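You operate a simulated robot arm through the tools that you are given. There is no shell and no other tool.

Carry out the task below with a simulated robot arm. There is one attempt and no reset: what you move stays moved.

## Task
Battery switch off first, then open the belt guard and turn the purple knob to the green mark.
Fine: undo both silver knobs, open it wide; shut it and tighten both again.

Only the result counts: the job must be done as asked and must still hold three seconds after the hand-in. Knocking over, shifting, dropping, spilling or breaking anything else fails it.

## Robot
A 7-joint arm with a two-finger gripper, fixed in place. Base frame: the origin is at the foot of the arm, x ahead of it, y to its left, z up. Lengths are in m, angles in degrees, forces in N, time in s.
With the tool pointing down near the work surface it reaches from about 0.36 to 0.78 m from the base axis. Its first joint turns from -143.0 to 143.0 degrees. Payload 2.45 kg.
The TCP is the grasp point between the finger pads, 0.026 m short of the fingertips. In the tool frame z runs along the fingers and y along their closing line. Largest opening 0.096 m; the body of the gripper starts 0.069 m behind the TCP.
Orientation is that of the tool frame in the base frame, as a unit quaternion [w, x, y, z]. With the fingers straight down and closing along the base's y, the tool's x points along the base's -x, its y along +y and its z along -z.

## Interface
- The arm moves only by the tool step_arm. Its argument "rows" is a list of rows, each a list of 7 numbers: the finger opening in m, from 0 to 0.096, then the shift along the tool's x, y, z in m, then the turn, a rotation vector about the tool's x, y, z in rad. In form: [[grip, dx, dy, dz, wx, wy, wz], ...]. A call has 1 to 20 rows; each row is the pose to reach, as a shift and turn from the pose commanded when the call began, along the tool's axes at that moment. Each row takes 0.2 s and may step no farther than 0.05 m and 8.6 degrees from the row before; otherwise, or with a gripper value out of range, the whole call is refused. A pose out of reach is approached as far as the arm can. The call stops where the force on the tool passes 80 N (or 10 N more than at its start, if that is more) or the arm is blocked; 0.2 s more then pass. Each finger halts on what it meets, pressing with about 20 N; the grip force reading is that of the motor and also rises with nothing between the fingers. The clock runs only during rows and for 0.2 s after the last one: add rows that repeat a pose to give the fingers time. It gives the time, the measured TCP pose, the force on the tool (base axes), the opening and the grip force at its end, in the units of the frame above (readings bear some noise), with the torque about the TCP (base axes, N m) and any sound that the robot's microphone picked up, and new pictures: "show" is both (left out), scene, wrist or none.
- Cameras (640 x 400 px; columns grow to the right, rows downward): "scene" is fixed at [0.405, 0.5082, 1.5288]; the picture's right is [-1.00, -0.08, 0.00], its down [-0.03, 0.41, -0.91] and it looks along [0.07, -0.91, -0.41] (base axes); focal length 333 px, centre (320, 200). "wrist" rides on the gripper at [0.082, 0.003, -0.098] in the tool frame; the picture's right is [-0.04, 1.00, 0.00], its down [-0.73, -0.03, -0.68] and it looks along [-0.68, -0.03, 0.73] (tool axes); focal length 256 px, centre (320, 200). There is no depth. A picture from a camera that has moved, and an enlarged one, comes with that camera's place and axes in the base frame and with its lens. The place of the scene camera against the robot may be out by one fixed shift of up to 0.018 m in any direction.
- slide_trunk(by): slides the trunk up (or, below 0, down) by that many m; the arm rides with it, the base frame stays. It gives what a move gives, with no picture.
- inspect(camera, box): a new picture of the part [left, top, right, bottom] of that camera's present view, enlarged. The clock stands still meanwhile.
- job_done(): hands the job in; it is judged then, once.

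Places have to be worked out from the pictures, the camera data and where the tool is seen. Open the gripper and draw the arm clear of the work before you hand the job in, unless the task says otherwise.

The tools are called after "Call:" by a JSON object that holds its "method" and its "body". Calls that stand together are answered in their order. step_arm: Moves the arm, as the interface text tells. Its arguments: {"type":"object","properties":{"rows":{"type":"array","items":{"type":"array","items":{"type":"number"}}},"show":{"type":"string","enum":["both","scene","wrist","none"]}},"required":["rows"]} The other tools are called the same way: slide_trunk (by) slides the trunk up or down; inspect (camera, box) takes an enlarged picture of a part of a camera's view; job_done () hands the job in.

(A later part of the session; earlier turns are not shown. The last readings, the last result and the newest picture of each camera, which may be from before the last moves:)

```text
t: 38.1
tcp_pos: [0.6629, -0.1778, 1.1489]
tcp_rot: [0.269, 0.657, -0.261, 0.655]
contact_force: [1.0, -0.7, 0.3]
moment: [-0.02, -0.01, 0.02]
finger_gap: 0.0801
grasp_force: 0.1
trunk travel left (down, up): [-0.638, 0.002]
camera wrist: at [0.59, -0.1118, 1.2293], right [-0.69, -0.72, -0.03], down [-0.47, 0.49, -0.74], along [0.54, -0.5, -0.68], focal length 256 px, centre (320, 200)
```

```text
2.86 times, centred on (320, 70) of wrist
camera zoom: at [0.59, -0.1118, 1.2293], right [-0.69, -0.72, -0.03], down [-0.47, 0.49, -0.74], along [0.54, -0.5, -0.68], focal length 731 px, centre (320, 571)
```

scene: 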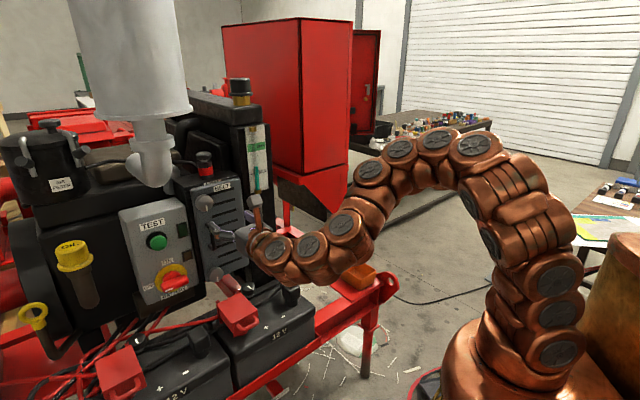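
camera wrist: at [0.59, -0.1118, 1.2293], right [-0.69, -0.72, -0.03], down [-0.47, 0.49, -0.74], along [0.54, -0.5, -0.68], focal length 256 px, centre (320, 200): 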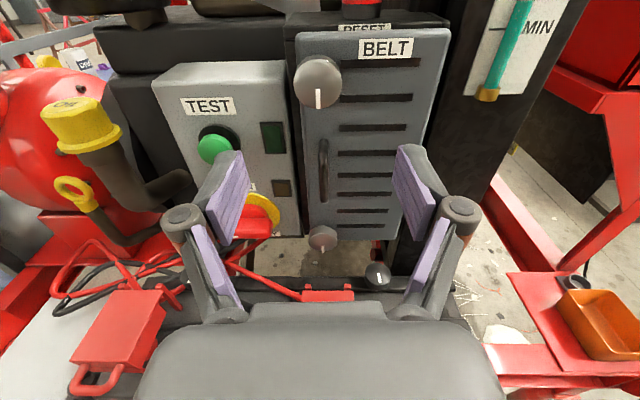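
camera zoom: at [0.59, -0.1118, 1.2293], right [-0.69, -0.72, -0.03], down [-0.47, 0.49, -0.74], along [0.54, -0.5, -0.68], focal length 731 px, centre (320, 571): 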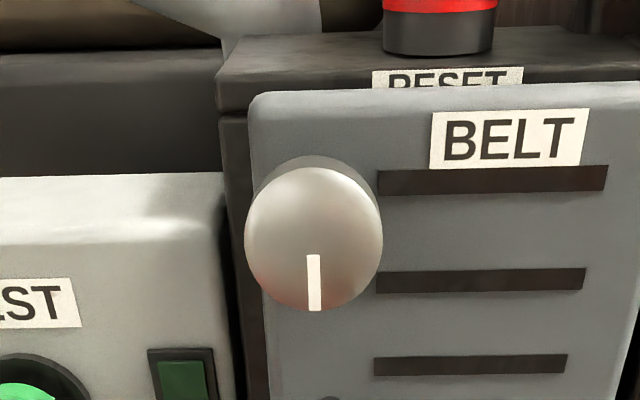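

The top knob's face is nearly centred on the tool (Z≈1.148, about 0.14 m ahead) and roughly 44 mm across. I open wide and advance most of the way.

Call:
{"method": "step_arm", "body": {"rows": [[0.085, 0, -0.0025, 0.035, 0, 0, 0], [0.085, 0, -0.0025, 0.07, 0, 0, 0], [0.085, 0, -0.0025, 0.1, 0, 0, 0]], "show": "wrist"}}

Call:
{"method": "inspect", "body": {"camera": "scene", "box": [170, 150, 310, 260]}}

```text
t: 38.9
tcp_pos: [0.7373, -0.2464, 1.147]
tcp_rot: [0.27, 0.657, -0.26, 0.654]
contact_force: [0.3, -1.0, 0.2]
moment: [0.02, 0.0, -0.01]
finger_gap: 0.0849
grasp_force: 0.0
trunk travel left (down, up): [-0.638, 0.002]
camera wrist: at [0.6654, -0.1797, 1.2283], right [-0.69, -0.72, -0.02], down [-0.47, 0.48, -0.73], along [0.54, -0.5, -0.68], focal length 256 px, centre (320, 200)
```

wrist: 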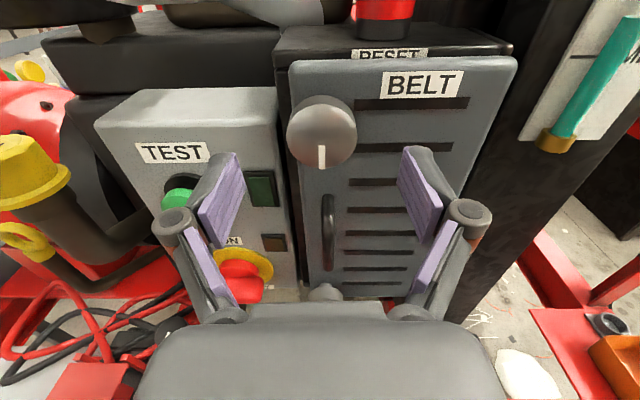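

```text
3.64 times, centred on (240, 205) of scene
camera zoom: at [0.405, 0.5082, 1.5288], right [-1.0, -0.08, 0.0], down [-0.03, 0.41, -0.91], along [0.07, -0.91, -0.41], focal length 1210 px, centre (611, 182)
```

zoom: 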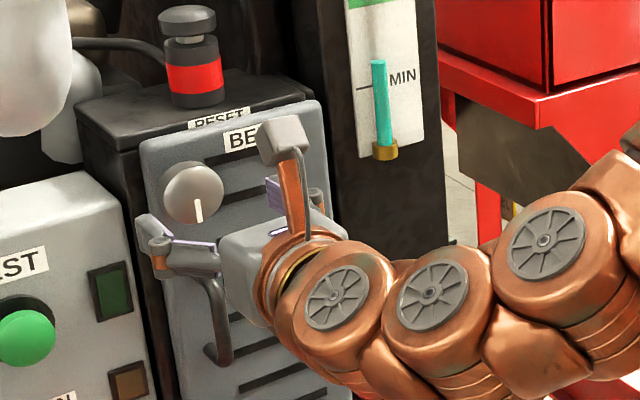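

Re-triangulating with both views puts the knob face at N≈0.765, so the tips are still about 4 cm short, and about 4 mm lower at Z≈1.143. I advance another 4.5 cm and look.

Call:
{"method": "step_arm", "body": {"rows": [[0.085, -0.004, 0, 0.015, 0, 0, 0], [0.085, -0.004, 0, 0.03, 0, 0, 0], [0.085, -0.004, 0, 0.045, 0, 0, 0]], "show": "wrist"}}

Call:
{"method": "inspect", "body": {"camera": "scene", "box": [170, 150, 310, 260]}}

```text
t: 39.7
tcp_pos: [0.7698, -0.2772, 1.1433]
tcp_rot: [0.27, 0.657, -0.26, 0.654]
contact_force: [0.1, 0.6, 0.9]
moment: [0.01, 0.03, -0.01]
finger_gap: 0.0851
grasp_force: 0.1
trunk travel left (down, up): [-0.638, 0.002]
camera wrist: at [0.6972, -0.2102, 1.2247], right [-0.69, -0.72, -0.02], down [-0.47, 0.48, -0.73], along [0.54, -0.5, -0.68], focal length 256 px, centre (320, 200)
```

wrist: 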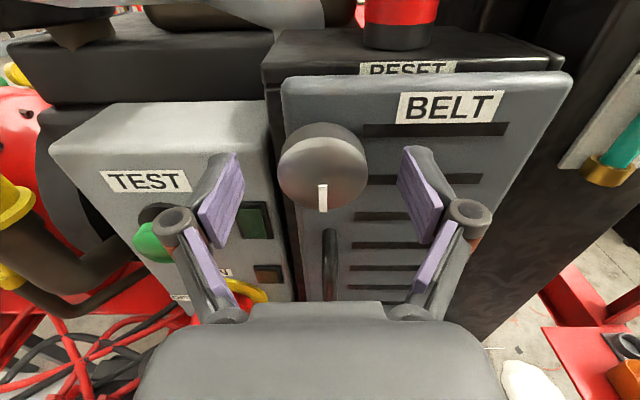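

```text
3.64 times, centred on (240, 205) of scene
camera zoom: at [0.405, 0.5082, 1.5288], right [-1.0, -0.08, 0.0], down [-0.03, 0.41, -0.91], along [0.07, -0.91, -0.41], focal length 1210 px, centre (611, 182)
```

zoom: 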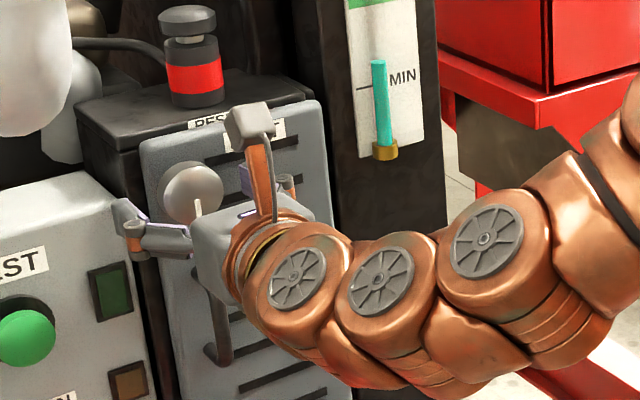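

The tips are level with or slightly past the knob face. I creep forward 6 mm and check for contact force.

Call:
{"method": "step_arm", "body": {"rows": [[0.085, 0.001, 0, 0.003, 0, 0, 0], [0.085, 0.001, 0, 0.006, 0, 0, 0]], "show": "none"}}

Call:
{"method": "inspect", "body": {"camera": "wrist", "box": [220, 90, 440, 250]}}

Call:
{"method": "inspect", "body": {"camera": "scene", "box": [185, 180, 245, 230]}}

```text
t: 40.3
tcp_pos: [0.7738, -0.2809, 1.1447]
tcp_rot: [0.27, 0.657, -0.26, 0.654]
contact_force: [-0.4, 0.2, -0.2]
moment: [-0.01, 0.01, 0.0]
finger_gap: 0.0849
grasp_force: 0.0
trunk travel left (down, up): [-0.638, 0.002]
```

```text
2.50 times, centred on (330, 170) of wrist
camera zoom: at [0.701, -0.214, 1.2261], right [-0.69, -0.72, -0.03], down [-0.47, 0.48, -0.74], along [0.54, -0.5, -0.68], focal length 640 px, centre (295, 275)
```

zoom: 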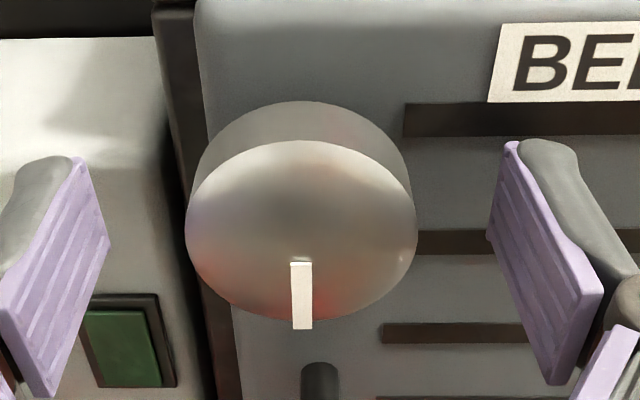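

```text
8.00 times, centred on (215, 205) of scene
camera zoom: at [0.405, 0.5082, 1.5288], right [-1.0, -0.08, 0.0], down [-0.03, 0.41, -0.91], along [0.07, -0.91, -0.41], focal length 2661 px, centre (1160, 160)
```

zoom: 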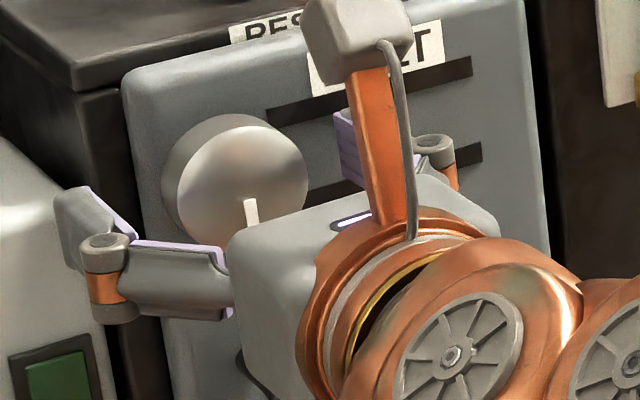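

Still no contact; the knob looks about 47 mm across and 17-20 mm thick. I creep forward another 6 mm.

Call:
{"method": "step_arm", "body": {"rows": [[0.085, 0, 0, 0.003, 0, 0, 0], [0.085, 0, 0, 0.006, 0, 0, 0]], "show": "none"}}

Call:
{"method": "inspect", "body": {"camera": "wrist", "box": [220, 90, 440, 250]}}

```text
t: 40.9
tcp_pos: [0.7775, -0.2838, 1.146]
tcp_rot: [0.27, 0.657, -0.26, 0.654]
contact_force: [-0.3, 0.9, 0.2]
moment: [0.01, -0.04, -0.01]
finger_gap: 0.0848
grasp_force: 0.0
trunk travel left (down, up): [-0.638, 0.002]
```

```text
2.50 times, centred on (330, 170) of wrist
camera zoom: at [0.7056, -0.2188, 1.2266], right [-0.69, -0.72, -0.03], down [-0.47, 0.48, -0.73], along [0.54, -0.5, -0.68], focal length 640 px, centre (295, 275)
```

zoom: 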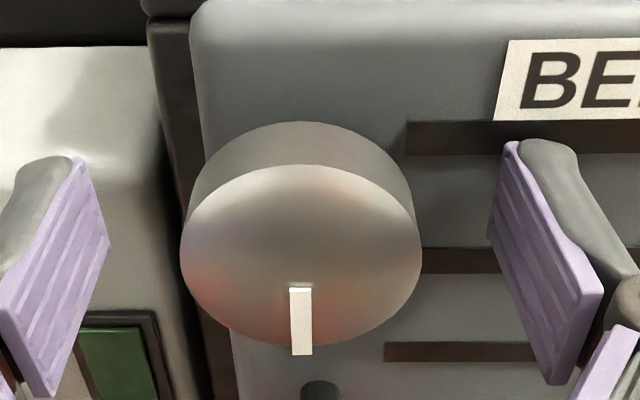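

The knob face is now level with the TCP, so the pads cover its full thickness. I back off 3 mm for door clearance and close.

Call:
{"method": "step_arm", "body": {"rows": [[0.0, 0, 0, -0.003, 0, 0, 0], [0.0, 0, 0, -0.003, 0, 0, 0], [0.0, 0, 0, -0.003, 0, 0, 0], [0.0, 0, 0, -0.003, 0, 0, 0], [0.0, 0, 0, -0.003, 0, 0, 0]], "show": "wrist"}}

```text
t: 42.1
tcp_pos: [0.7718, -0.2816, 1.1467]
tcp_rot: [0.269, 0.657, -0.26, 0.655]
contact_force: [-42.2, 16.2, -8.8]
moment: [0.11, 0.09, -1.08]
finger_gap: 0.0439
grasp_force: 45.0
trunk travel left (down, up): [-0.638, 0.002]
camera wrist: at [0.7005, -0.2155, 1.2278], right [-0.69, -0.72, -0.03], down [-0.47, 0.48, -0.74], along [0.54, -0.5, -0.68], focal length 256 px, centre (320, 200)
```

wrist: 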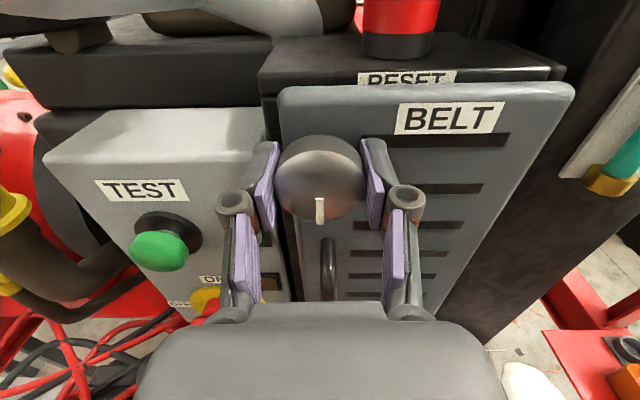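

The grip is firm (0.044 m) but the tool feels about 41 N pushing back, so the tips are probably touching the door, plus a small sideways offset. I loosen, back off 7 mm, shift 3 mm right and re-grip.

Call:
{"method": "step_arm", "body": {"rows": [[0.06, 0, 0, 0, 0, 0, 0], [0.06, 0, 0, 0, 0, 0, 0], [0.06, 0, 0.003, -0.007, 0, 0, 0], [0.0, 0, 0.003, -0.007, 0, 0, 0], [0.0, 0, 0.003, -0.007, 0, 0, 0], [0.0, 0, 0.003, -0.007, 0, 0, 0], [0.0, 0, 0.003, -0.007, 0, 0, 0]], "show": "wrist"}}

```text
t: 43.7
tcp_pos: [0.7689, -0.2794, 1.145]
tcp_rot: [0.27, 0.657, -0.259, 0.655]
contact_force: [7.7, 6.7, 5.6]
moment: [0.02, 0.04, 0.29]
finger_gap: 0.0437
grasp_force: 45.5
trunk travel left (down, up): [-0.638, 0.002]
camera wrist: at [0.6969, -0.2123, 1.2272], right [-0.69, -0.72, -0.02], down [-0.48, 0.48, -0.74], along [0.54, -0.5, -0.68], focal length 256 px, centre (320, 200)
```

wrist: 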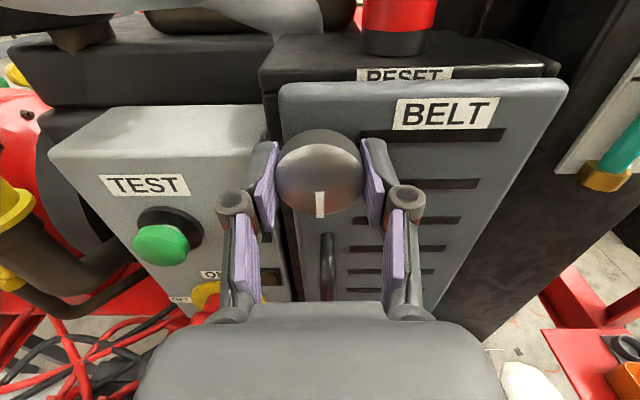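

Now the grip is clean with little residual force. I turn the knob counter-clockwise 45° and watch the torque.

Call:
{"method": "step_arm", "body": {"rows": [[0.0, 0, -0.0015, 0, 0, 0, -0.131], [0.0, 0, -0.0015, 0, 0, 0, -0.262], [0.0, 0, -0.0015, 0, 0, 0, -0.393], [0.0, 0, -0.0015, 0, 0, 0, -0.524], [0.0, 0, -0.0015, 0, 0, 0, -0.654], [0.0, 0, -0.0015, 0, 0, 0, -0.785]], "show": "both"}}

```text
t: 45.1
tcp_pos: [0.7688, -0.2794, 1.1453]
tcp_rot: [0.501, 0.707, 0.011, 0.499]
contact_force: [-1.8, -2.1, 1.1]
moment: [0.64, -0.64, -0.09]
finger_gap: 0.0435
grasp_force: 44.7
trunk travel left (down, up): [-0.638, 0.002]
camera wrist: at [0.7375, -0.172, 1.2044], right [-0.5, -0.52, 0.69], down [-0.84, 0.11, -0.53], along [0.2, -0.85, -0.49], focal length 256 px, centre (320, 200)
```

scene: 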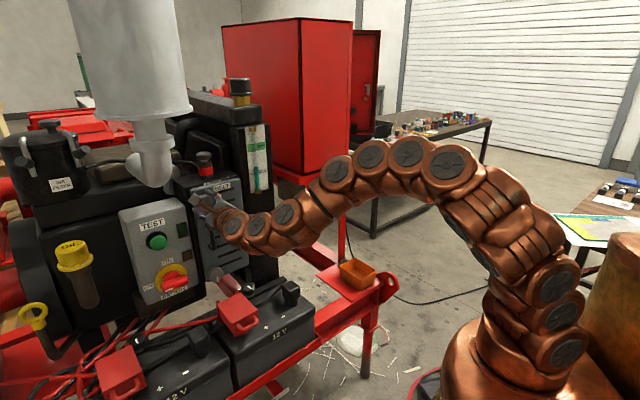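
wrist: 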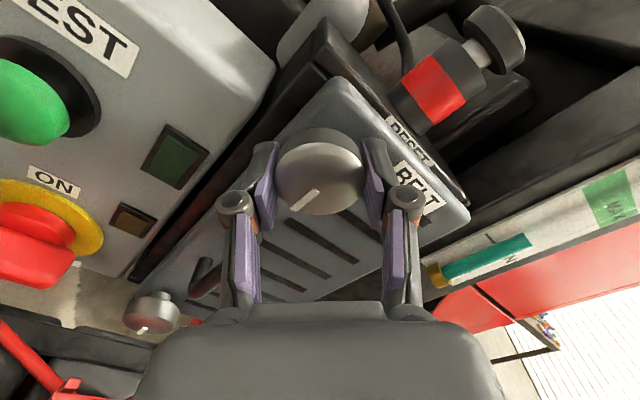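

The mark seems not to have followed the gripper, so it may have slipped. I zoom in to check.

Call:
{"method": "inspect", "body": {"camera": "wrist", "box": [240, 100, 420, 240]}}

Call:
{"method": "inspect", "body": {"camera": "scene", "box": [175, 170, 245, 230]}}

```text
2.86 times, centred on (330, 170) of wrist
camera zoom: at [0.7375, -0.172, 1.2044], right [-0.5, -0.52, 0.69], down [-0.84, 0.11, -0.53], along [0.2, -0.85, -0.49], focal length 731 px, centre (291, 286)
```

zoom: 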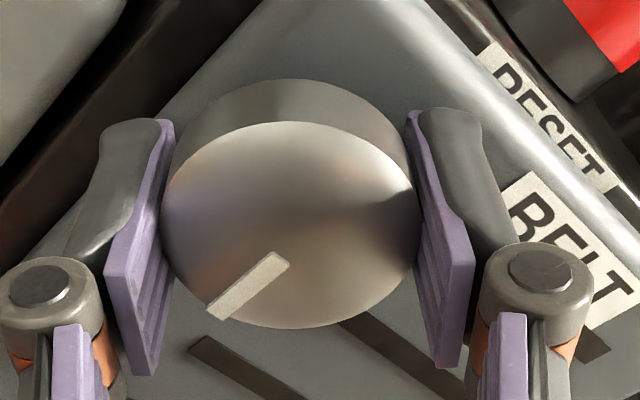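

```text
6.67 times, centred on (210, 200) of scene
camera zoom: at [0.405, 0.5082, 1.5288], right [-1.0, -0.08, 0.0], down [-0.03, 0.41, -0.91], along [0.07, -0.91, -0.41], focal length 2218 px, centre (1053, 200)
```

zoom: 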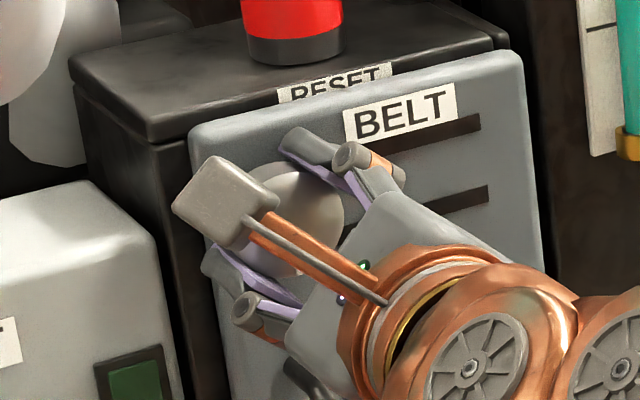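

The knob did not move at all; the pads slipped at about 0.9 N·m. I turn clockwise 45° back with the grip held to learn whether it frees in that direction.

Call:
{"method": "step_arm", "body": {"rows": [[0.0, 0, 0, 0, 0, 0, 0.131], [0.0, 0, 0, 0, 0, 0, 0.262], [0.0, 0, 0, 0, 0, 0, 0.393]], "show": "wrist"}}

Call:
{"method": "inspect", "body": {"camera": "wrist", "box": [240, 100, 420, 240]}}

```text
t: 45.9
tcp_pos: [0.7695, -0.28, 1.1451]
tcp_rot: [0.391, 0.695, -0.127, 0.589]
contact_force: [-2.7, -5.2, -6.2]
moment: [-0.63, -0.67, 0.01]
finger_gap: 0.0434
grasp_force: 45.1
trunk travel left (down, up): [-0.638, 0.002]
camera wrist: at [0.7189, -0.191, 1.221], right [-0.65, -0.67, 0.36], down [-0.67, 0.28, -0.69], along [0.36, -0.69, -0.63], focal length 256 px, centre (320, 200)
```

wrist: 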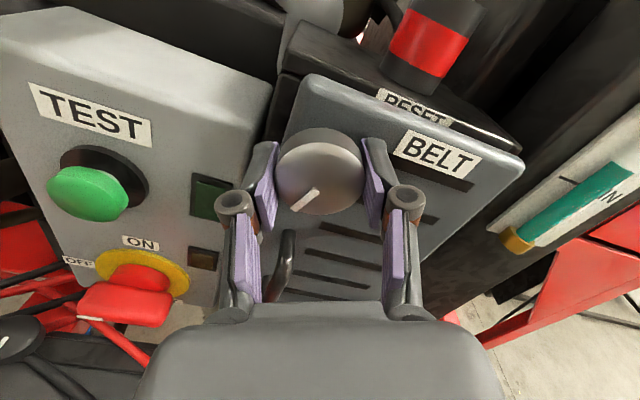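

```text
2.86 times, centred on (330, 170) of wrist
camera zoom: at [0.7189, -0.191, 1.221], right [-0.65, -0.67, 0.36], down [-0.67, 0.28, -0.69], along [0.36, -0.69, -0.63], focal length 731 px, centre (291, 286)
```

zoom: 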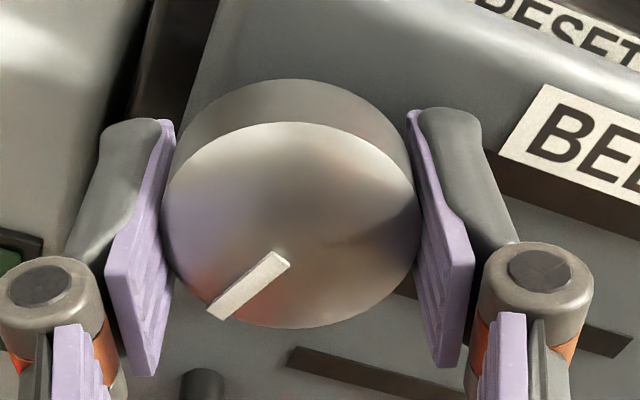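

The mark moved with the gripper this time, so the knob is blocked counter-clockwise and turns freely clockwise. I continue clockwise in stages, watching for a stop or a click.

Call:
{"method": "step_arm", "body": {"rows": [[0.0, 0, 0, 0, 0, 0, 0.131], [0.0, 0, 0, 0, 0, 0, 0.262], [0.0, 0, 0, 0, 0, 0, 0.393], [0.0, 0, 0, 0, 0, 0, 0.524], [0.0, 0, 0, 0, 0, 0, 0.654]], "show": "wrist"}}

```text
t: 47.1
tcp_pos: [0.7689, -0.2775, 1.1446]
tcp_rot: [0.182, 0.617, -0.345, 0.683]
contact_force: [2.1, -3.8, -5.2]
moment: [-0.39, -0.38, 0.23]
finger_gap: 0.0433
grasp_force: 45.0
trunk travel left (down, up): [-0.638, 0.002]
camera wrist: at [0.6828, -0.2275, 1.223], right [-0.67, -0.69, -0.28], down [-0.34, 0.62, -0.7], along [0.66, -0.37, -0.65], focal length 256 px, centre (320, 200)
```

wrist: 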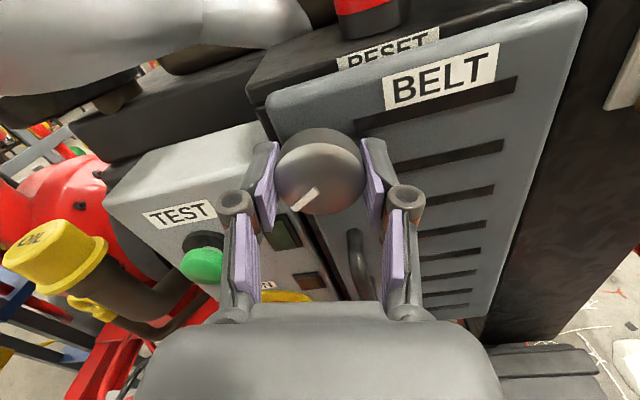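

It keeps following: about 60° clockwise so far with little torque. I go on to about 90°.

Call:
{"method": "step_arm", "body": {"rows": [[0.0, 0, 0, 0, 0, 0, 0.131], [0.0, 0, 0, 0, 0, 0, 0.262], [0.0, 0, 0, 0, 0, 0, 0.393], [0.0, 0, 0, 0, 0, 0, 0.524]], "show": "wrist"}}

```text
t: 48.1
tcp_pos: [0.771, -0.2777, 1.1453]
tcp_rot: [0.0, 0.509, -0.492, 0.706]
contact_force: [5.5, 2.4, -7.5]
moment: [-0.2, -0.23, 0.44]
finger_gap: 0.0434
grasp_force: 45.1
trunk travel left (down, up): [-0.638, 0.002]
camera wrist: at [0.6584, -0.2527, 1.2021], right [-0.48, -0.5, -0.72], down [-0.12, 0.85, -0.5], along [0.87, -0.15, -0.47], focal length 256 px, centre (320, 200)
```

wrist: 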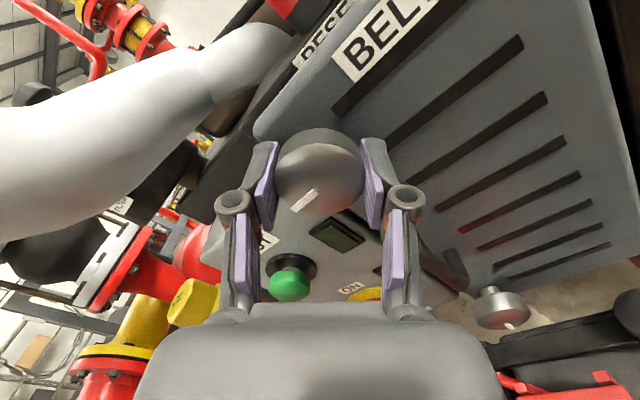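

At about 90° clockwise there is still no stop, no torque and no click. I continue another 45°, as far as the wrist joint allows.

Call:
{"method": "step_arm", "body": {"rows": [[0.0, 0, 0, 0, 0, 0, 0.131], [0.0, 0, 0, 0, 0, 0, 0.262], [0.0, 0, 0, 0, 0, 0, 0.393], [0.0, 0, 0, 0, 0, 0, 0.524], [0.0, 0, 0, 0, 0, 0, 0.654], [0.0, 0, 0, 0, 0, 0, 0.785]], "show": "both"}}

```text
t: 49.5
tcp_pos: [0.8643, -0.2313, 1.186]
tcp_rot: [0.351, -0.326, 0.718, -0.505]
contact_force: [-9.0, 23.0, -10.3]
moment: [-1.87, -0.93, -0.5]
finger_gap: 0.0001
grasp_force: 28.6
out of reach, approached as far as the arm can: row 1, 2, 3, 4, 5, 6
trunk travel left (down, up): [-0.638, 0.002]
stopped in row 6: the force on the tool passed its limit at 145 N (the readings are from after the stop); the commanded pose is now the measured one
camera wrist: at [0.7387, -0.2504, 1.1937], right [-0.09, 0.31, -0.95], down [-0.17, 0.93, 0.32], along [0.98, 0.19, -0.03], focal length 256 px, centre (320, 200)
```

scene: 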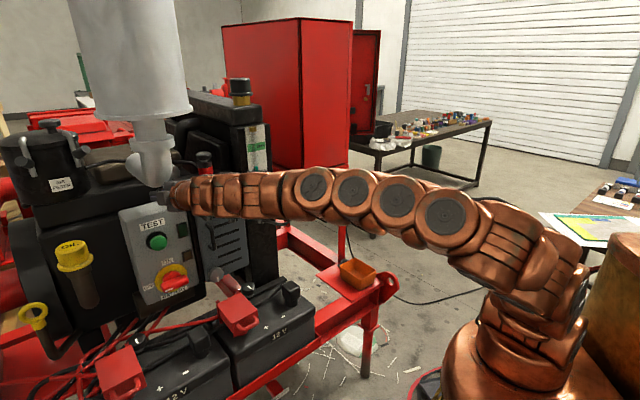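
wrist: 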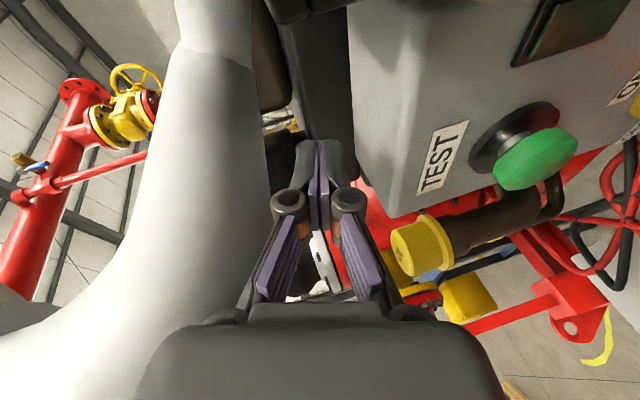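

The wrist hit its limit, the grip slipped off and the tool drifted onto the panel top, so I must stop at any "out of reach" warning from now on. The contact pushes outward, so I retreat straight out along the panel normal.

Call:
{"method": "step_arm", "body": {"rows": [[0.0, -0.0062, 0.0092, -0.0314, 0, 0, 0], [0.0, -0.0124, 0.0183, -0.0628, 0, 0, 0], [0.0, -0.0186, 0.0275, -0.0942, 0, 0, 0], [0.0, -0.0248, 0.0367, -0.1256, 0, 0, 0], [0.0, -0.031, 0.0458, -0.157, 0, 0, 0]], "show": "both"}}

Call:
{"method": "inspect", "body": {"camera": "scene", "box": [0, 90, 300, 310]}}

```text
t: 50.2
tcp_pos: [0.86, -0.2055, 1.2013]
tcp_rot: [0.341, -0.32, 0.727, -0.503]
contact_force: [-9.3, 11.0, -6.9]
moment: [-0.29, -0.31, -0.05]
finger_gap: 0.0
grasp_force: 28.8
out of reach, approached as far as the arm can: row 1, 2, 3
trunk travel left (down, up): [-0.638, 0.002]
stopped in row 3: the force on the tool passed its limit at 106 N (the readings are from after the stop); the commanded pose is now the measured one
camera wrist: at [0.7329, -0.2213, 1.2093], right [-0.1, 0.32, -0.94], down [-0.14, 0.93, 0.33], along [0.99, 0.16, -0.05], focal length 256 px, centre (320, 200)
```

scene: 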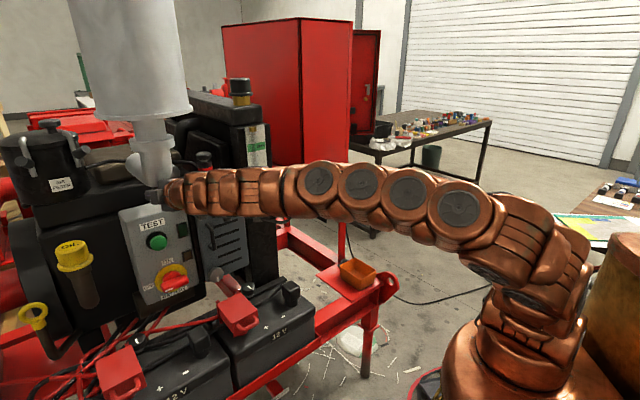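
wrist: 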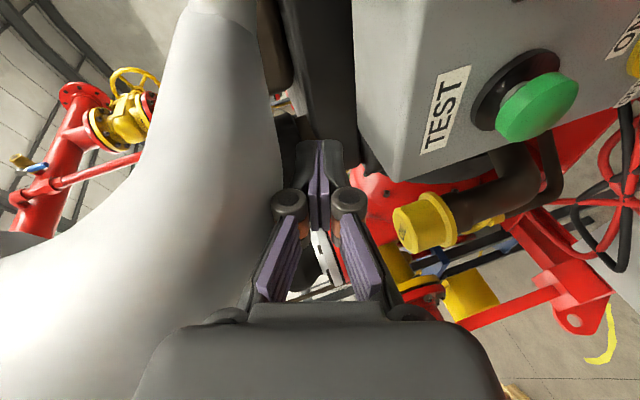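

```text
1.82 times, centred on (150, 200) of scene
camera zoom: at [0.405, 0.5082, 1.5288], right [-1.0, -0.08, 0.0], down [-0.03, 0.41, -0.91], along [0.07, -0.91, -0.41], focal length 605 px, centre (629, 200)
```

zoom: 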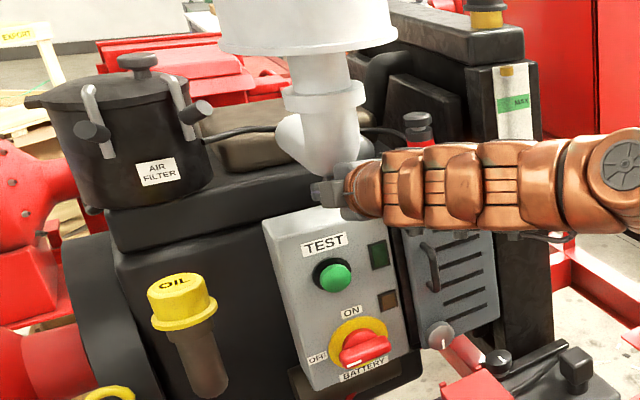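

The arm is stretched with its last joint at the limit, which blocks a fixed-orientation retreat. I retreat along the outward normal while unwinding the roll in small steps.

Call:
{"method": "step_arm", "body": {"rows": [[0.0, -0.0016, 0.0029, -0.0095, 0, 0, -0.13], [0.0, -0.0048, 0.0087, -0.0284, 0, 0, -0.26], [0.0, -0.008, 0.0145, -0.047, 0, 0, -0.39], [0.0, -0.0112, 0.0203, -0.066, 0, 0, -0.52]], "show": "both"}}

```text
t: 51.2
tcp_pos: [0.8093, -0.1595, 1.2022]
tcp_rot: [0.2, -0.494, 0.621, -0.575]
contact_force: [0.4, 0.4, -0.3]
moment: [0.01, -0.04, 0.0]
finger_gap: 0.0
grasp_force: 28.9
out of reach, approached as far as the arm can: row 2
trunk travel left (down, up): [-0.638, 0.002]
camera wrist: at [0.6918, -0.1786, 1.251], right [-0.37, -0.12, -0.92], down [-0.23, 0.97, -0.03], along [0.9, 0.2, -0.38], focal length 256 px, centre (320, 200)
```

scene: 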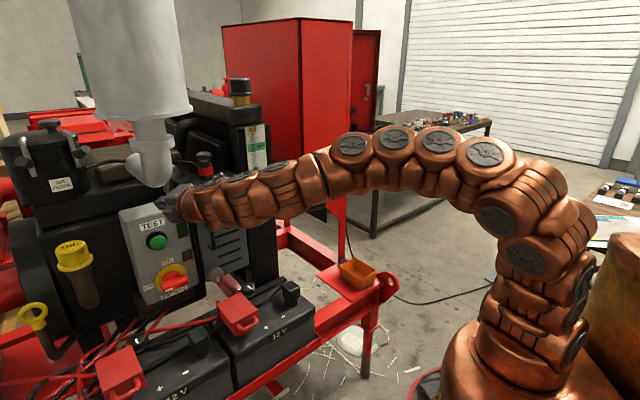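
wrist: 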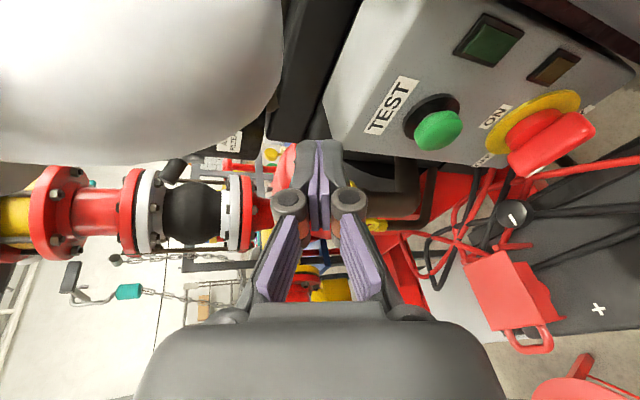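

The tool is free with zero contact force. I continue back 12 cm and rotate to the camera-up, square-on orientation.

Call:
{"method": "step_arm", "body": {"rows": [[0.0, -0.0072, 0.008, -0.0176, -0.0018, 0.0353, -0.1194], [0.0, -0.0143, 0.0159, -0.0352, -0.0036, 0.0706, -0.2388], [0.0, -0.0215, 0.0239, -0.0528, -0.0054, 0.1059, -0.3582], [0.0, -0.0286, 0.0319, -0.0703, -0.0072, 0.1412, -0.4776], [0.0, -0.0358, 0.0398, -0.0879, -0.009, 0.1765, -0.597], [0.0, -0.0429, 0.0478, -0.1055, -0.0108, 0.2118, -0.7164], [0.0, -0.0429, 0.0478, -0.1055, -0.0126, 0.2471, -0.8358], [0.0, -0.0429, 0.0478, -0.1055, -0.0144, 0.2824, -0.9552], [0.0, -0.0429, 0.0478, -0.1055, -0.0162, 0.3177, -1.0746], [0.0, -0.0429, 0.0478, -0.1055, -0.018, 0.353, -1.194]], "show": "both"}}

Call:
{"method": "inspect", "body": {"camera": "scene", "box": [100, 110, 300, 310]}}

Call:
{"method": "inspect", "body": {"camera": "wrist", "box": [220, 0, 500, 200]}}

```text
t: 53.4
tcp_pos: [0.7234, -0.0769, 1.171]
tcp_rot: [0.266, 0.655, -0.266, 0.655]
contact_force: [0.0, -0.2, 0.4]
moment: [0.0, 0.0, -0.04]
finger_gap: 0.0001
grasp_force: 28.8
trunk travel left (down, up): [-0.638, 0.002]
camera wrist: at [0.6507, -0.0107, 1.2526], right [-0.7, -0.72, -0.04], down [-0.47, 0.49, -0.73], along [0.54, -0.49, -0.68], focal length 256 px, centre (320, 200)
```

scene: 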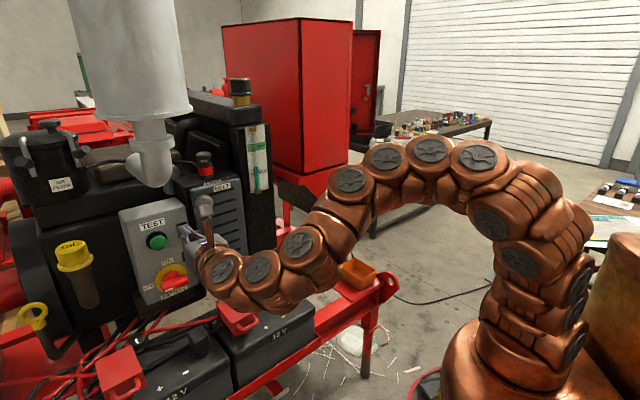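
wrist: 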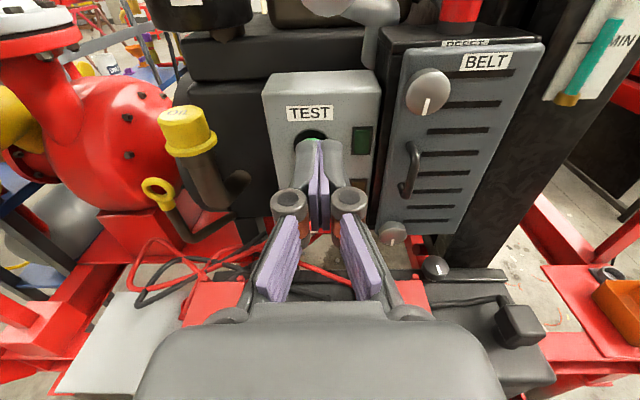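

```text
2.00 times, centred on (200, 210) of scene
camera zoom: at [0.405, 0.5082, 1.5288], right [-1.0, -0.08, 0.0], down [-0.03, 0.41, -0.91], along [0.07, -0.91, -0.41], focal length 665 px, centre (560, 180)
```

zoom: 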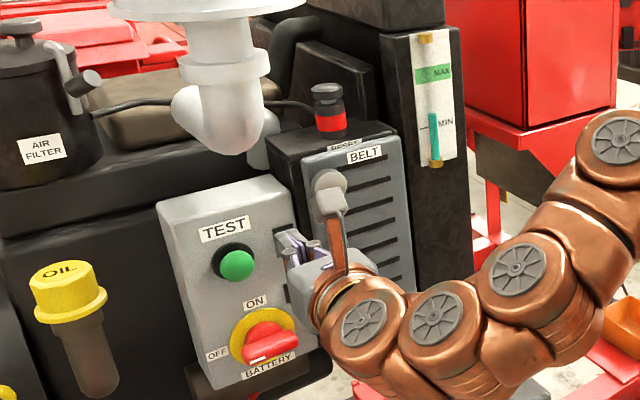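

```text
2.00 times, centred on (360, 100) of wrist
camera zoom: at [0.6507, -0.0107, 1.2526], right [-0.7, -0.72, -0.04], down [-0.47, 0.49, -0.73], along [0.54, -0.49, -0.68], focal length 512 px, centre (240, 400)
```

zoom: 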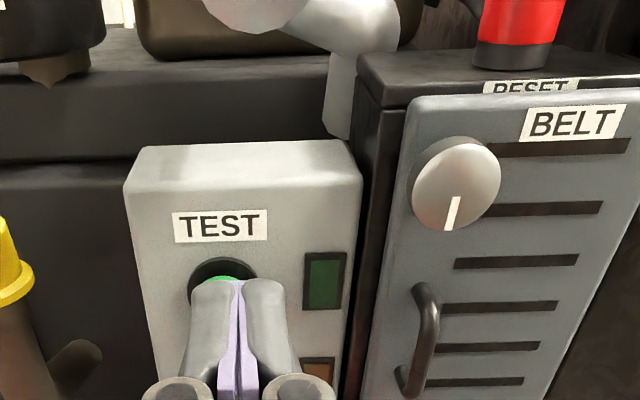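

Everything looks intact. The knob's mark is pointing down again, so it either springs back or was dragged back to its counter-clockwise stop; the free direction is clockwise, so I roll the tool to camera-down first to get a long clockwise stroke, moving back in front of the top knob.

Call:
{"method": "step_arm", "body": {"rows": [[0.085, -0.0013, 0.0056, 0, 0, 0, -0.145], [0.085, -0.0026, 0.0112, 0, 0, 0, -0.29], [0.085, -0.0039, 0.0168, 0, 0, 0, -0.435], [0.085, -0.0052, 0.0224, 0, 0, 0, -0.58], [0.085, -0.0065, 0.028, 0, 0, 0, -0.725], [0.085, -0.0078, 0.0336, 0, 0, 0, -0.87], [0.085, -0.0091, 0.0392, 0, 0, 0, -1.015], [0.085, -0.0104, 0.0448, 0, 0, 0, -1.16], [0.085, -0.0117, 0.0504, 0, 0, 0, -1.305], [0.085, -0.013, 0.056, 0, 0, 0, -1.45], [0.085, -0.0143, 0.0616, 0, 0, 0, -1.595], [0.085, -0.0156, 0.0672, 0, 0, 0, -1.74], [0.085, -0.0169, 0.0728, 0, 0, 0, -1.885], [0.085, -0.0182, 0.0784, 0, 0, 0, -2.03], [0.085, -0.0195, 0.084, 0, 0, 0, -2.175], [0.085, -0.0208, 0.0896, 0, 0, 0, -2.32], [0.085, -0.0221, 0.0952, 0, 0, 0, -2.465], [0.085, -0.0234, 0.1008, 0, 0, 0, -2.61], [0.085, -0.0247, 0.1064, 0, 0, 0, -2.755], [0.085, -0.026, 0.1125, 0, 0, 0, -2.9]], "show": "both"}}

```text
t: 57.6
tcp_pos: [0.6452, -0.1577, 1.1443]
tcp_rot: [0.682, 0.343, 0.619, -0.185]
contact_force: [0.6, 1.0, -0.4]
moment: [0.0, 0.03, -0.01]
finger_gap: 0.085
grasp_force: 0.0
trunk travel left (down, up): [-0.638, 0.002]
camera wrist: at [0.5897, -0.0735, 1.0657], right [0.67, 0.69, 0.28], down [-0.63, 0.33, 0.71], along [0.4, -0.65, 0.65], focal length 256 px, centre (320, 200)
```

scene: 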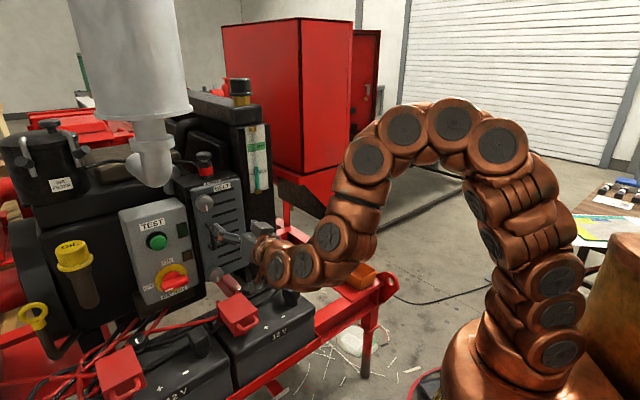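
wrist: 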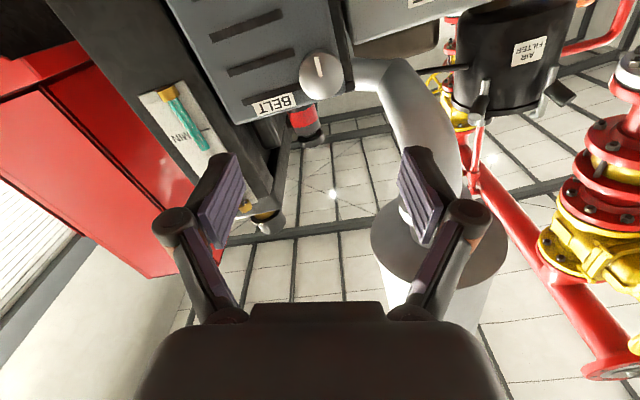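

The tool is in line with the top knob (same Y and Z as the earlier good grip) and 0.174 m short of it. I advance to the grip depth that worked before.

Call:
{"method": "step_arm", "body": {"rows": [[0.085, 0, 0, 0.04, 0, 0, 0], [0.085, 0, 0, 0.08, 0, 0, 0], [0.085, 0, 0, 0.115, 0, 0, 0], [0.085, 0, 0, 0.145, 0, 0, 0], [0.085, 0, 0, 0.16, 0, 0, 0], [0.085, 0, 0, 0.173, 0, 0, 0]], "show": "wrist"}}

```text
t: 59.0
tcp_pos: [0.7684, -0.2788, 1.1468]
tcp_rot: [0.682, 0.343, 0.619, -0.186]
contact_force: [0.0, -0.3, 0.0]
moment: [-0.05, -0.01, -0.01]
finger_gap: 0.0849
grasp_force: 0.0
trunk travel left (down, up): [-0.638, 0.002]
camera wrist: at [0.714, -0.1946, 1.0677], right [0.67, 0.69, 0.28], down [-0.63, 0.33, 0.71], along [0.4, -0.65, 0.65], focal length 256 px, centre (320, 200)
```

wrist: 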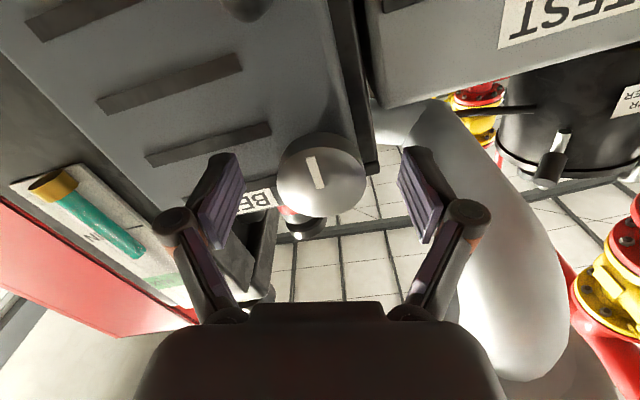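

Positioned well around the knob. I close the fingers on it.

Call:
{"method": "step_arm", "body": {"rows": [[0.0, 0, 0, 0, 0, 0, 0], [0.0, 0, 0, 0, 0, 0, 0], [0.0, 0, 0, 0, 0, 0, 0], [0.0, 0, 0, 0, 0, 0, 0], [0.0, 0, 0, 0, 0, 0, 0]], "show": "none"}}

Call:
{"method": "step_arm", "body": {"rows": [[0.0, 0, 0, 0, 0, 0, 0.131], [0.0, 0, 0, 0, 0, 0, 0.262], [0.0, 0, 0, 0, 0, 0, 0.393], [0.0, 0, 0, 0, 0, 0, 0.524], [0.0, 0, 0, 0, 0, 0, 0.654], [0.0, 0, 0, 0, 0, 0, 0.785]], "show": "wrist"}}

```text
t: 60.2
tcp_pos: [0.7695, -0.2777, 1.1465]
tcp_rot: [0.682, 0.343, 0.619, -0.185]
contact_force: [1.9, 2.5, 1.9]
moment: [0.12, 0.08, 0.06]
finger_gap: 0.0437
grasp_force: 44.8
trunk travel left (down, up): [-0.638, 0.002]
```

```text
t: 61.6
tcp_pos: [0.7689, -0.279, 1.146]
tcp_rot: [0.702, 0.554, 0.439, 0.091]
contact_force: [6.1, 0.2, 16.0]
moment: [-0.05, -0.02, 0.39]
finger_gap: 0.0438
grasp_force: 45.1
trunk travel left (down, up): [-0.638, 0.002]
camera wrist: at [0.7482, -0.1583, 1.1071], right [0.33, 0.35, 0.88], down [-0.94, 0.01, 0.35], along [0.11, -0.94, 0.33], focal length 256 px, centre (320, 200)
```

wrist: 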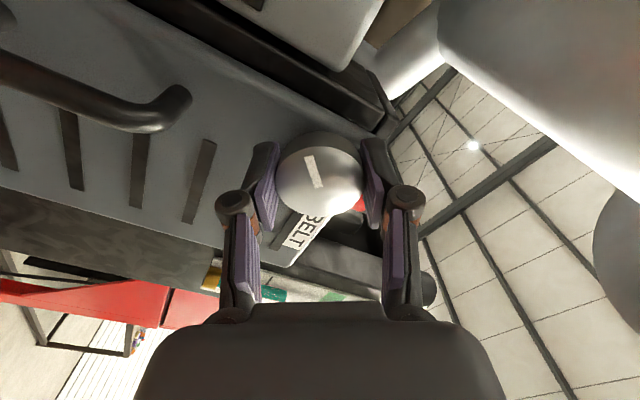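

The knob followed 45° clockwise. I continue in 45° stages and check each.

Call:
{"method": "step_arm", "body": {"rows": [[0.0, 0, 0, 0, 0, 0, 0.131], [0.0, 0, 0, 0, 0, 0, 0.262], [0.0, 0, 0, 0, 0, 0, 0.393], [0.0, 0, 0, 0, 0, 0, 0.524], [0.0, 0, 0, 0, 0, 0, 0.654], [0.0, 0, 0, 0, 0, 0, 0.785]], "show": "wrist"}}

```text
t: 63.0
tcp_pos: [0.7679, -0.2772, 1.1473]
tcp_rot: [0.614, 0.679, 0.194, 0.352]
contact_force: [11.5, 1.5, 32.6]
moment: [-0.23, -0.18, 0.79]
finger_gap: 0.0438
grasp_force: 44.9
trunk travel left (down, up): [-0.638, 0.002]
camera wrist: at [0.7521, -0.1529, 1.1693], right [-0.2, -0.2, 0.96], down [-0.98, -0.03, -0.21], along [0.07, -0.98, -0.19], focal length 256 px, centre (320, 200)
```

wrist: 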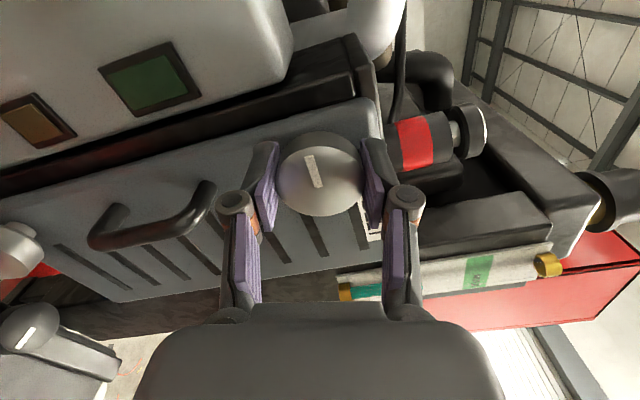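

It keeps turning (now 90°), with about 33 N of upward side load building from a small off-centre grip. I continue 45° more while easing the tool 5 mm up to relieve it.

Call:
{"method": "step_arm", "body": {"rows": [[0.0, 0, 0.005, 0, 0, 0, 0], [0.0, 0, 0.005, 0, 0, 0, 0.131], [0.0, 0, 0.005, 0, 0, 0, 0.262], [0.0, 0, 0.005, 0, 0, 0, 0.393], [0.0, 0, 0.005, 0, 0, 0, 0.524], [0.0, 0, 0.005, 0, 0, 0, 0.654], [0.0, 0, 0.005, 0, 0, 0, 0.785]], "show": "wrist"}}

```text
t: 64.6
tcp_pos: [0.7681, -0.2768, 1.1472]
tcp_rot: [0.43, 0.704, -0.08, 0.559]
contact_force: [1.1, 11.8, -19.7]
moment: [0.28, 0.34, -0.48]
finger_gap: 0.0435
grasp_force: 44.6
trunk travel left (down, up): [-0.638, 0.002]
camera wrist: at [0.7256, -0.1818, 1.2191], right [-0.61, -0.63, 0.48], down [-0.74, 0.22, -0.64], along [0.3, -0.74, -0.6], focal length 256 px, centre (320, 200)
```

wrist: 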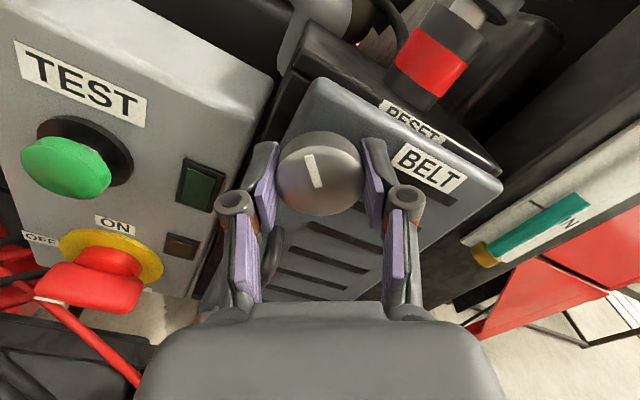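

135° done, still free. I continue to about 195°, easing the side load back down.

Call:
{"method": "step_arm", "body": {"rows": [[0.0, -0.002, -0.002, 0, 0, 0, 0.131], [0.0, -0.002, -0.002, 0, 0, 0, 0.262], [0.0, -0.002, -0.002, 0, 0, 0, 0.393], [0.0, -0.002, -0.002, 0, 0, 0, 0.524], [0.0, -0.002, -0.002, 0, 0, 0, 0.654], [0.0, -0.002, -0.002, 0, 0, 0, 0.785]], "show": "both"}}

```text
t: 66.0
tcp_pos: [0.7684, -0.2784, 1.1482]
tcp_rot: [0.187, 0.618, -0.343, 0.682]
contact_force: [2.7, 5.2, -1.0]
moment: [-0.81, 0.84, 0.0]
finger_gap: 0.0436
grasp_force: 44.8
trunk travel left (down, up): [-0.638, 0.002]
camera wrist: at [0.6825, -0.2265, 1.226], right [-0.67, -0.69, -0.28], down [-0.34, 0.62, -0.71], along [0.66, -0.38, -0.65], focal length 256 px, centre (320, 200)
```

scene: 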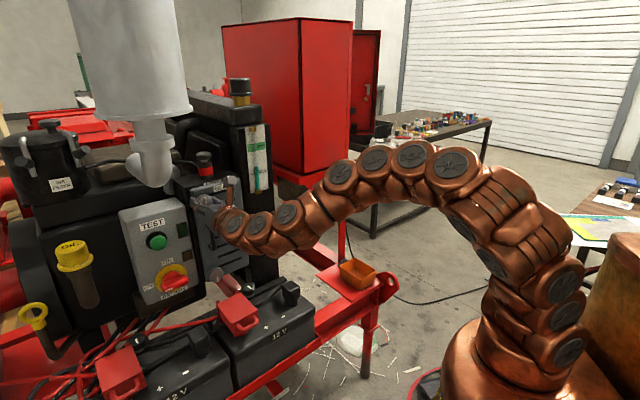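
wrist: 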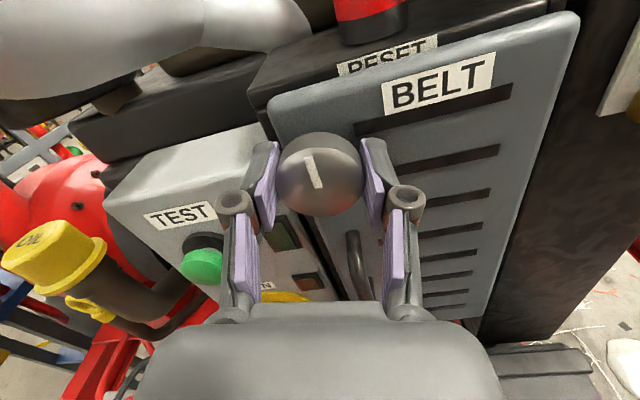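

Axial torque of about 1.2 N·m now resists and the mark points straight up, so the knob reaches its stop after half a turn clockwise. I release and check that it stays there.

Call:
{"method": "step_arm", "body": {"rows": [[0.085, 0, 0, 0, 0, 0, -0.05], [0.085, 0, 0, 0, 0, 0, -0.05], [0.085, 0, 0, 0, 0, 0, -0.05], [0.085, 0, 0, -0.03, 0, 0, -0.05], [0.085, 0, 0, -0.07, 0, 0, -0.1], [0.085, 0, 0, -0.11, 0, 0, -0.2], [0.085, 0, 0, -0.14, 0, 0, -0.28]], "show": "wrist"}}

Call:
{"method": "inspect", "body": {"camera": "wrist", "box": [240, 0, 440, 140]}}

```text
t: 67.6
tcp_pos: [0.6659, -0.1808, 1.1463]
tcp_rot: [0.28, 0.661, -0.252, 0.649]
contact_force: [-0.9, -0.4, -0.5]
moment: [0.03, -0.01, -0.01]
finger_gap: 0.085
grasp_force: 0.2
trunk travel left (down, up): [-0.638, 0.002]
camera wrist: at [0.596, -0.1125, 1.2291], right [-0.7, -0.72, 0.0], down [-0.49, 0.47, -0.73], along [0.53, -0.51, -0.68], focal length 256 px, centre (320, 200)
```

wrist: 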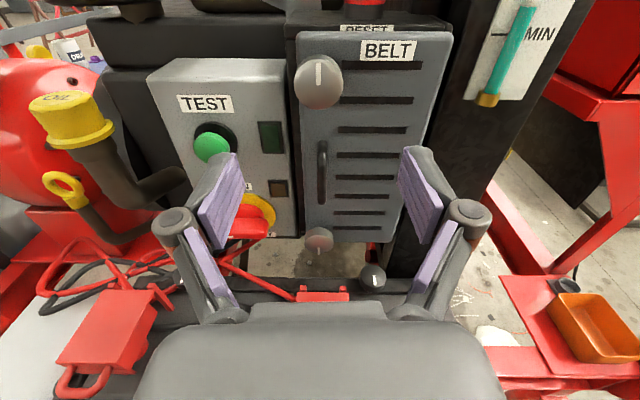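

```text
2.86 times, centred on (340, 70) of wrist
camera zoom: at [0.596, -0.1125, 1.2291], right [-0.7, -0.72, 0.0], down [-0.49, 0.47, -0.73], along [0.53, -0.51, -0.68], focal length 731 px, centre (263, 571)
```

zoom: 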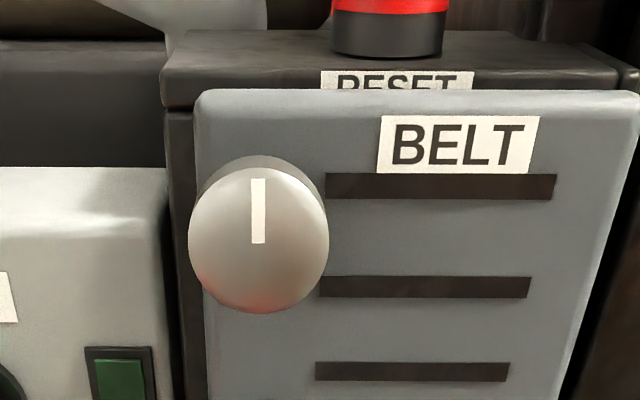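

The top knob stays with its mark up. For the bottom knob I keep the same arm posture and lower the trunk 0.234 m so the same motions reach it.

Call:
{"method": "slide_trunk", "body": {"by": -0.225}}

Call:
{"method": "inspect", "body": {"camera": "wrist", "box": [180, 0, 500, 200]}}

Call:
{"method": "inspect", "body": {"camera": "scene", "box": [140, 200, 340, 330]}}

```text
t: 70.0
tcp_pos: [0.6666, -0.1808, 0.9233]
tcp_rot: [0.278, 0.661, -0.253, 0.65]
contact_force: [-0.5, 0.2, 1.2]
moment: [0.01, -0.01, 0.0]
finger_gap: 0.0847
grasp_force: 0.1
trunk travel left (down, up): [-0.413, 0.227]
```

```text
2.00 times, centred on (340, 100) of wrist
camera zoom: at [0.5962, -0.113, 1.0045], right [-0.7, -0.72, 0.0], down [-0.49, 0.47, -0.73], along [0.53, -0.51, -0.68], focal length 512 px, centre (280, 400)
```

zoom: 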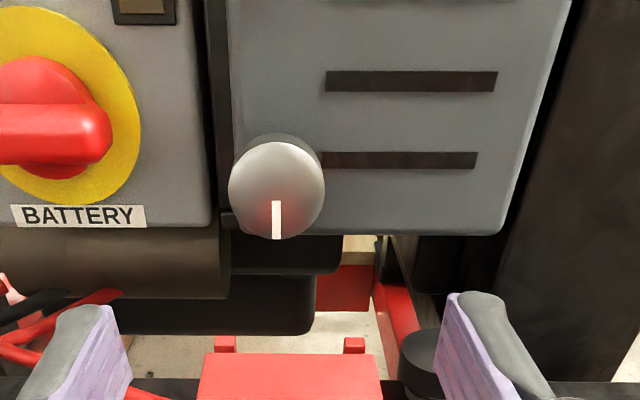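

```text
3.08 times, centred on (240, 265) of scene
camera zoom: at [0.405, 0.5082, 1.5288], right [-1.0, -0.08, 0.0], down [-0.03, 0.41, -0.91], along [0.07, -0.91, -0.41], focal length 1023 px, centre (566, 0)
```

zoom: 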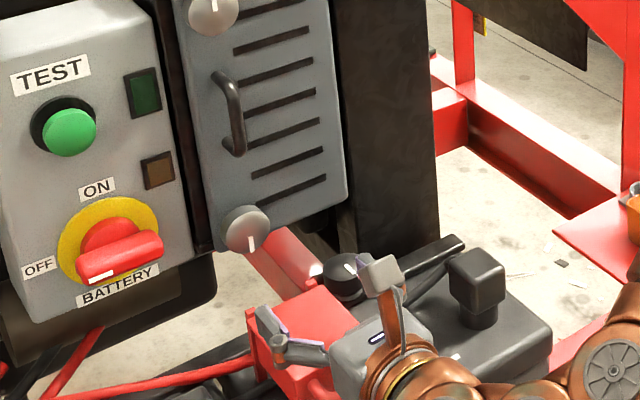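

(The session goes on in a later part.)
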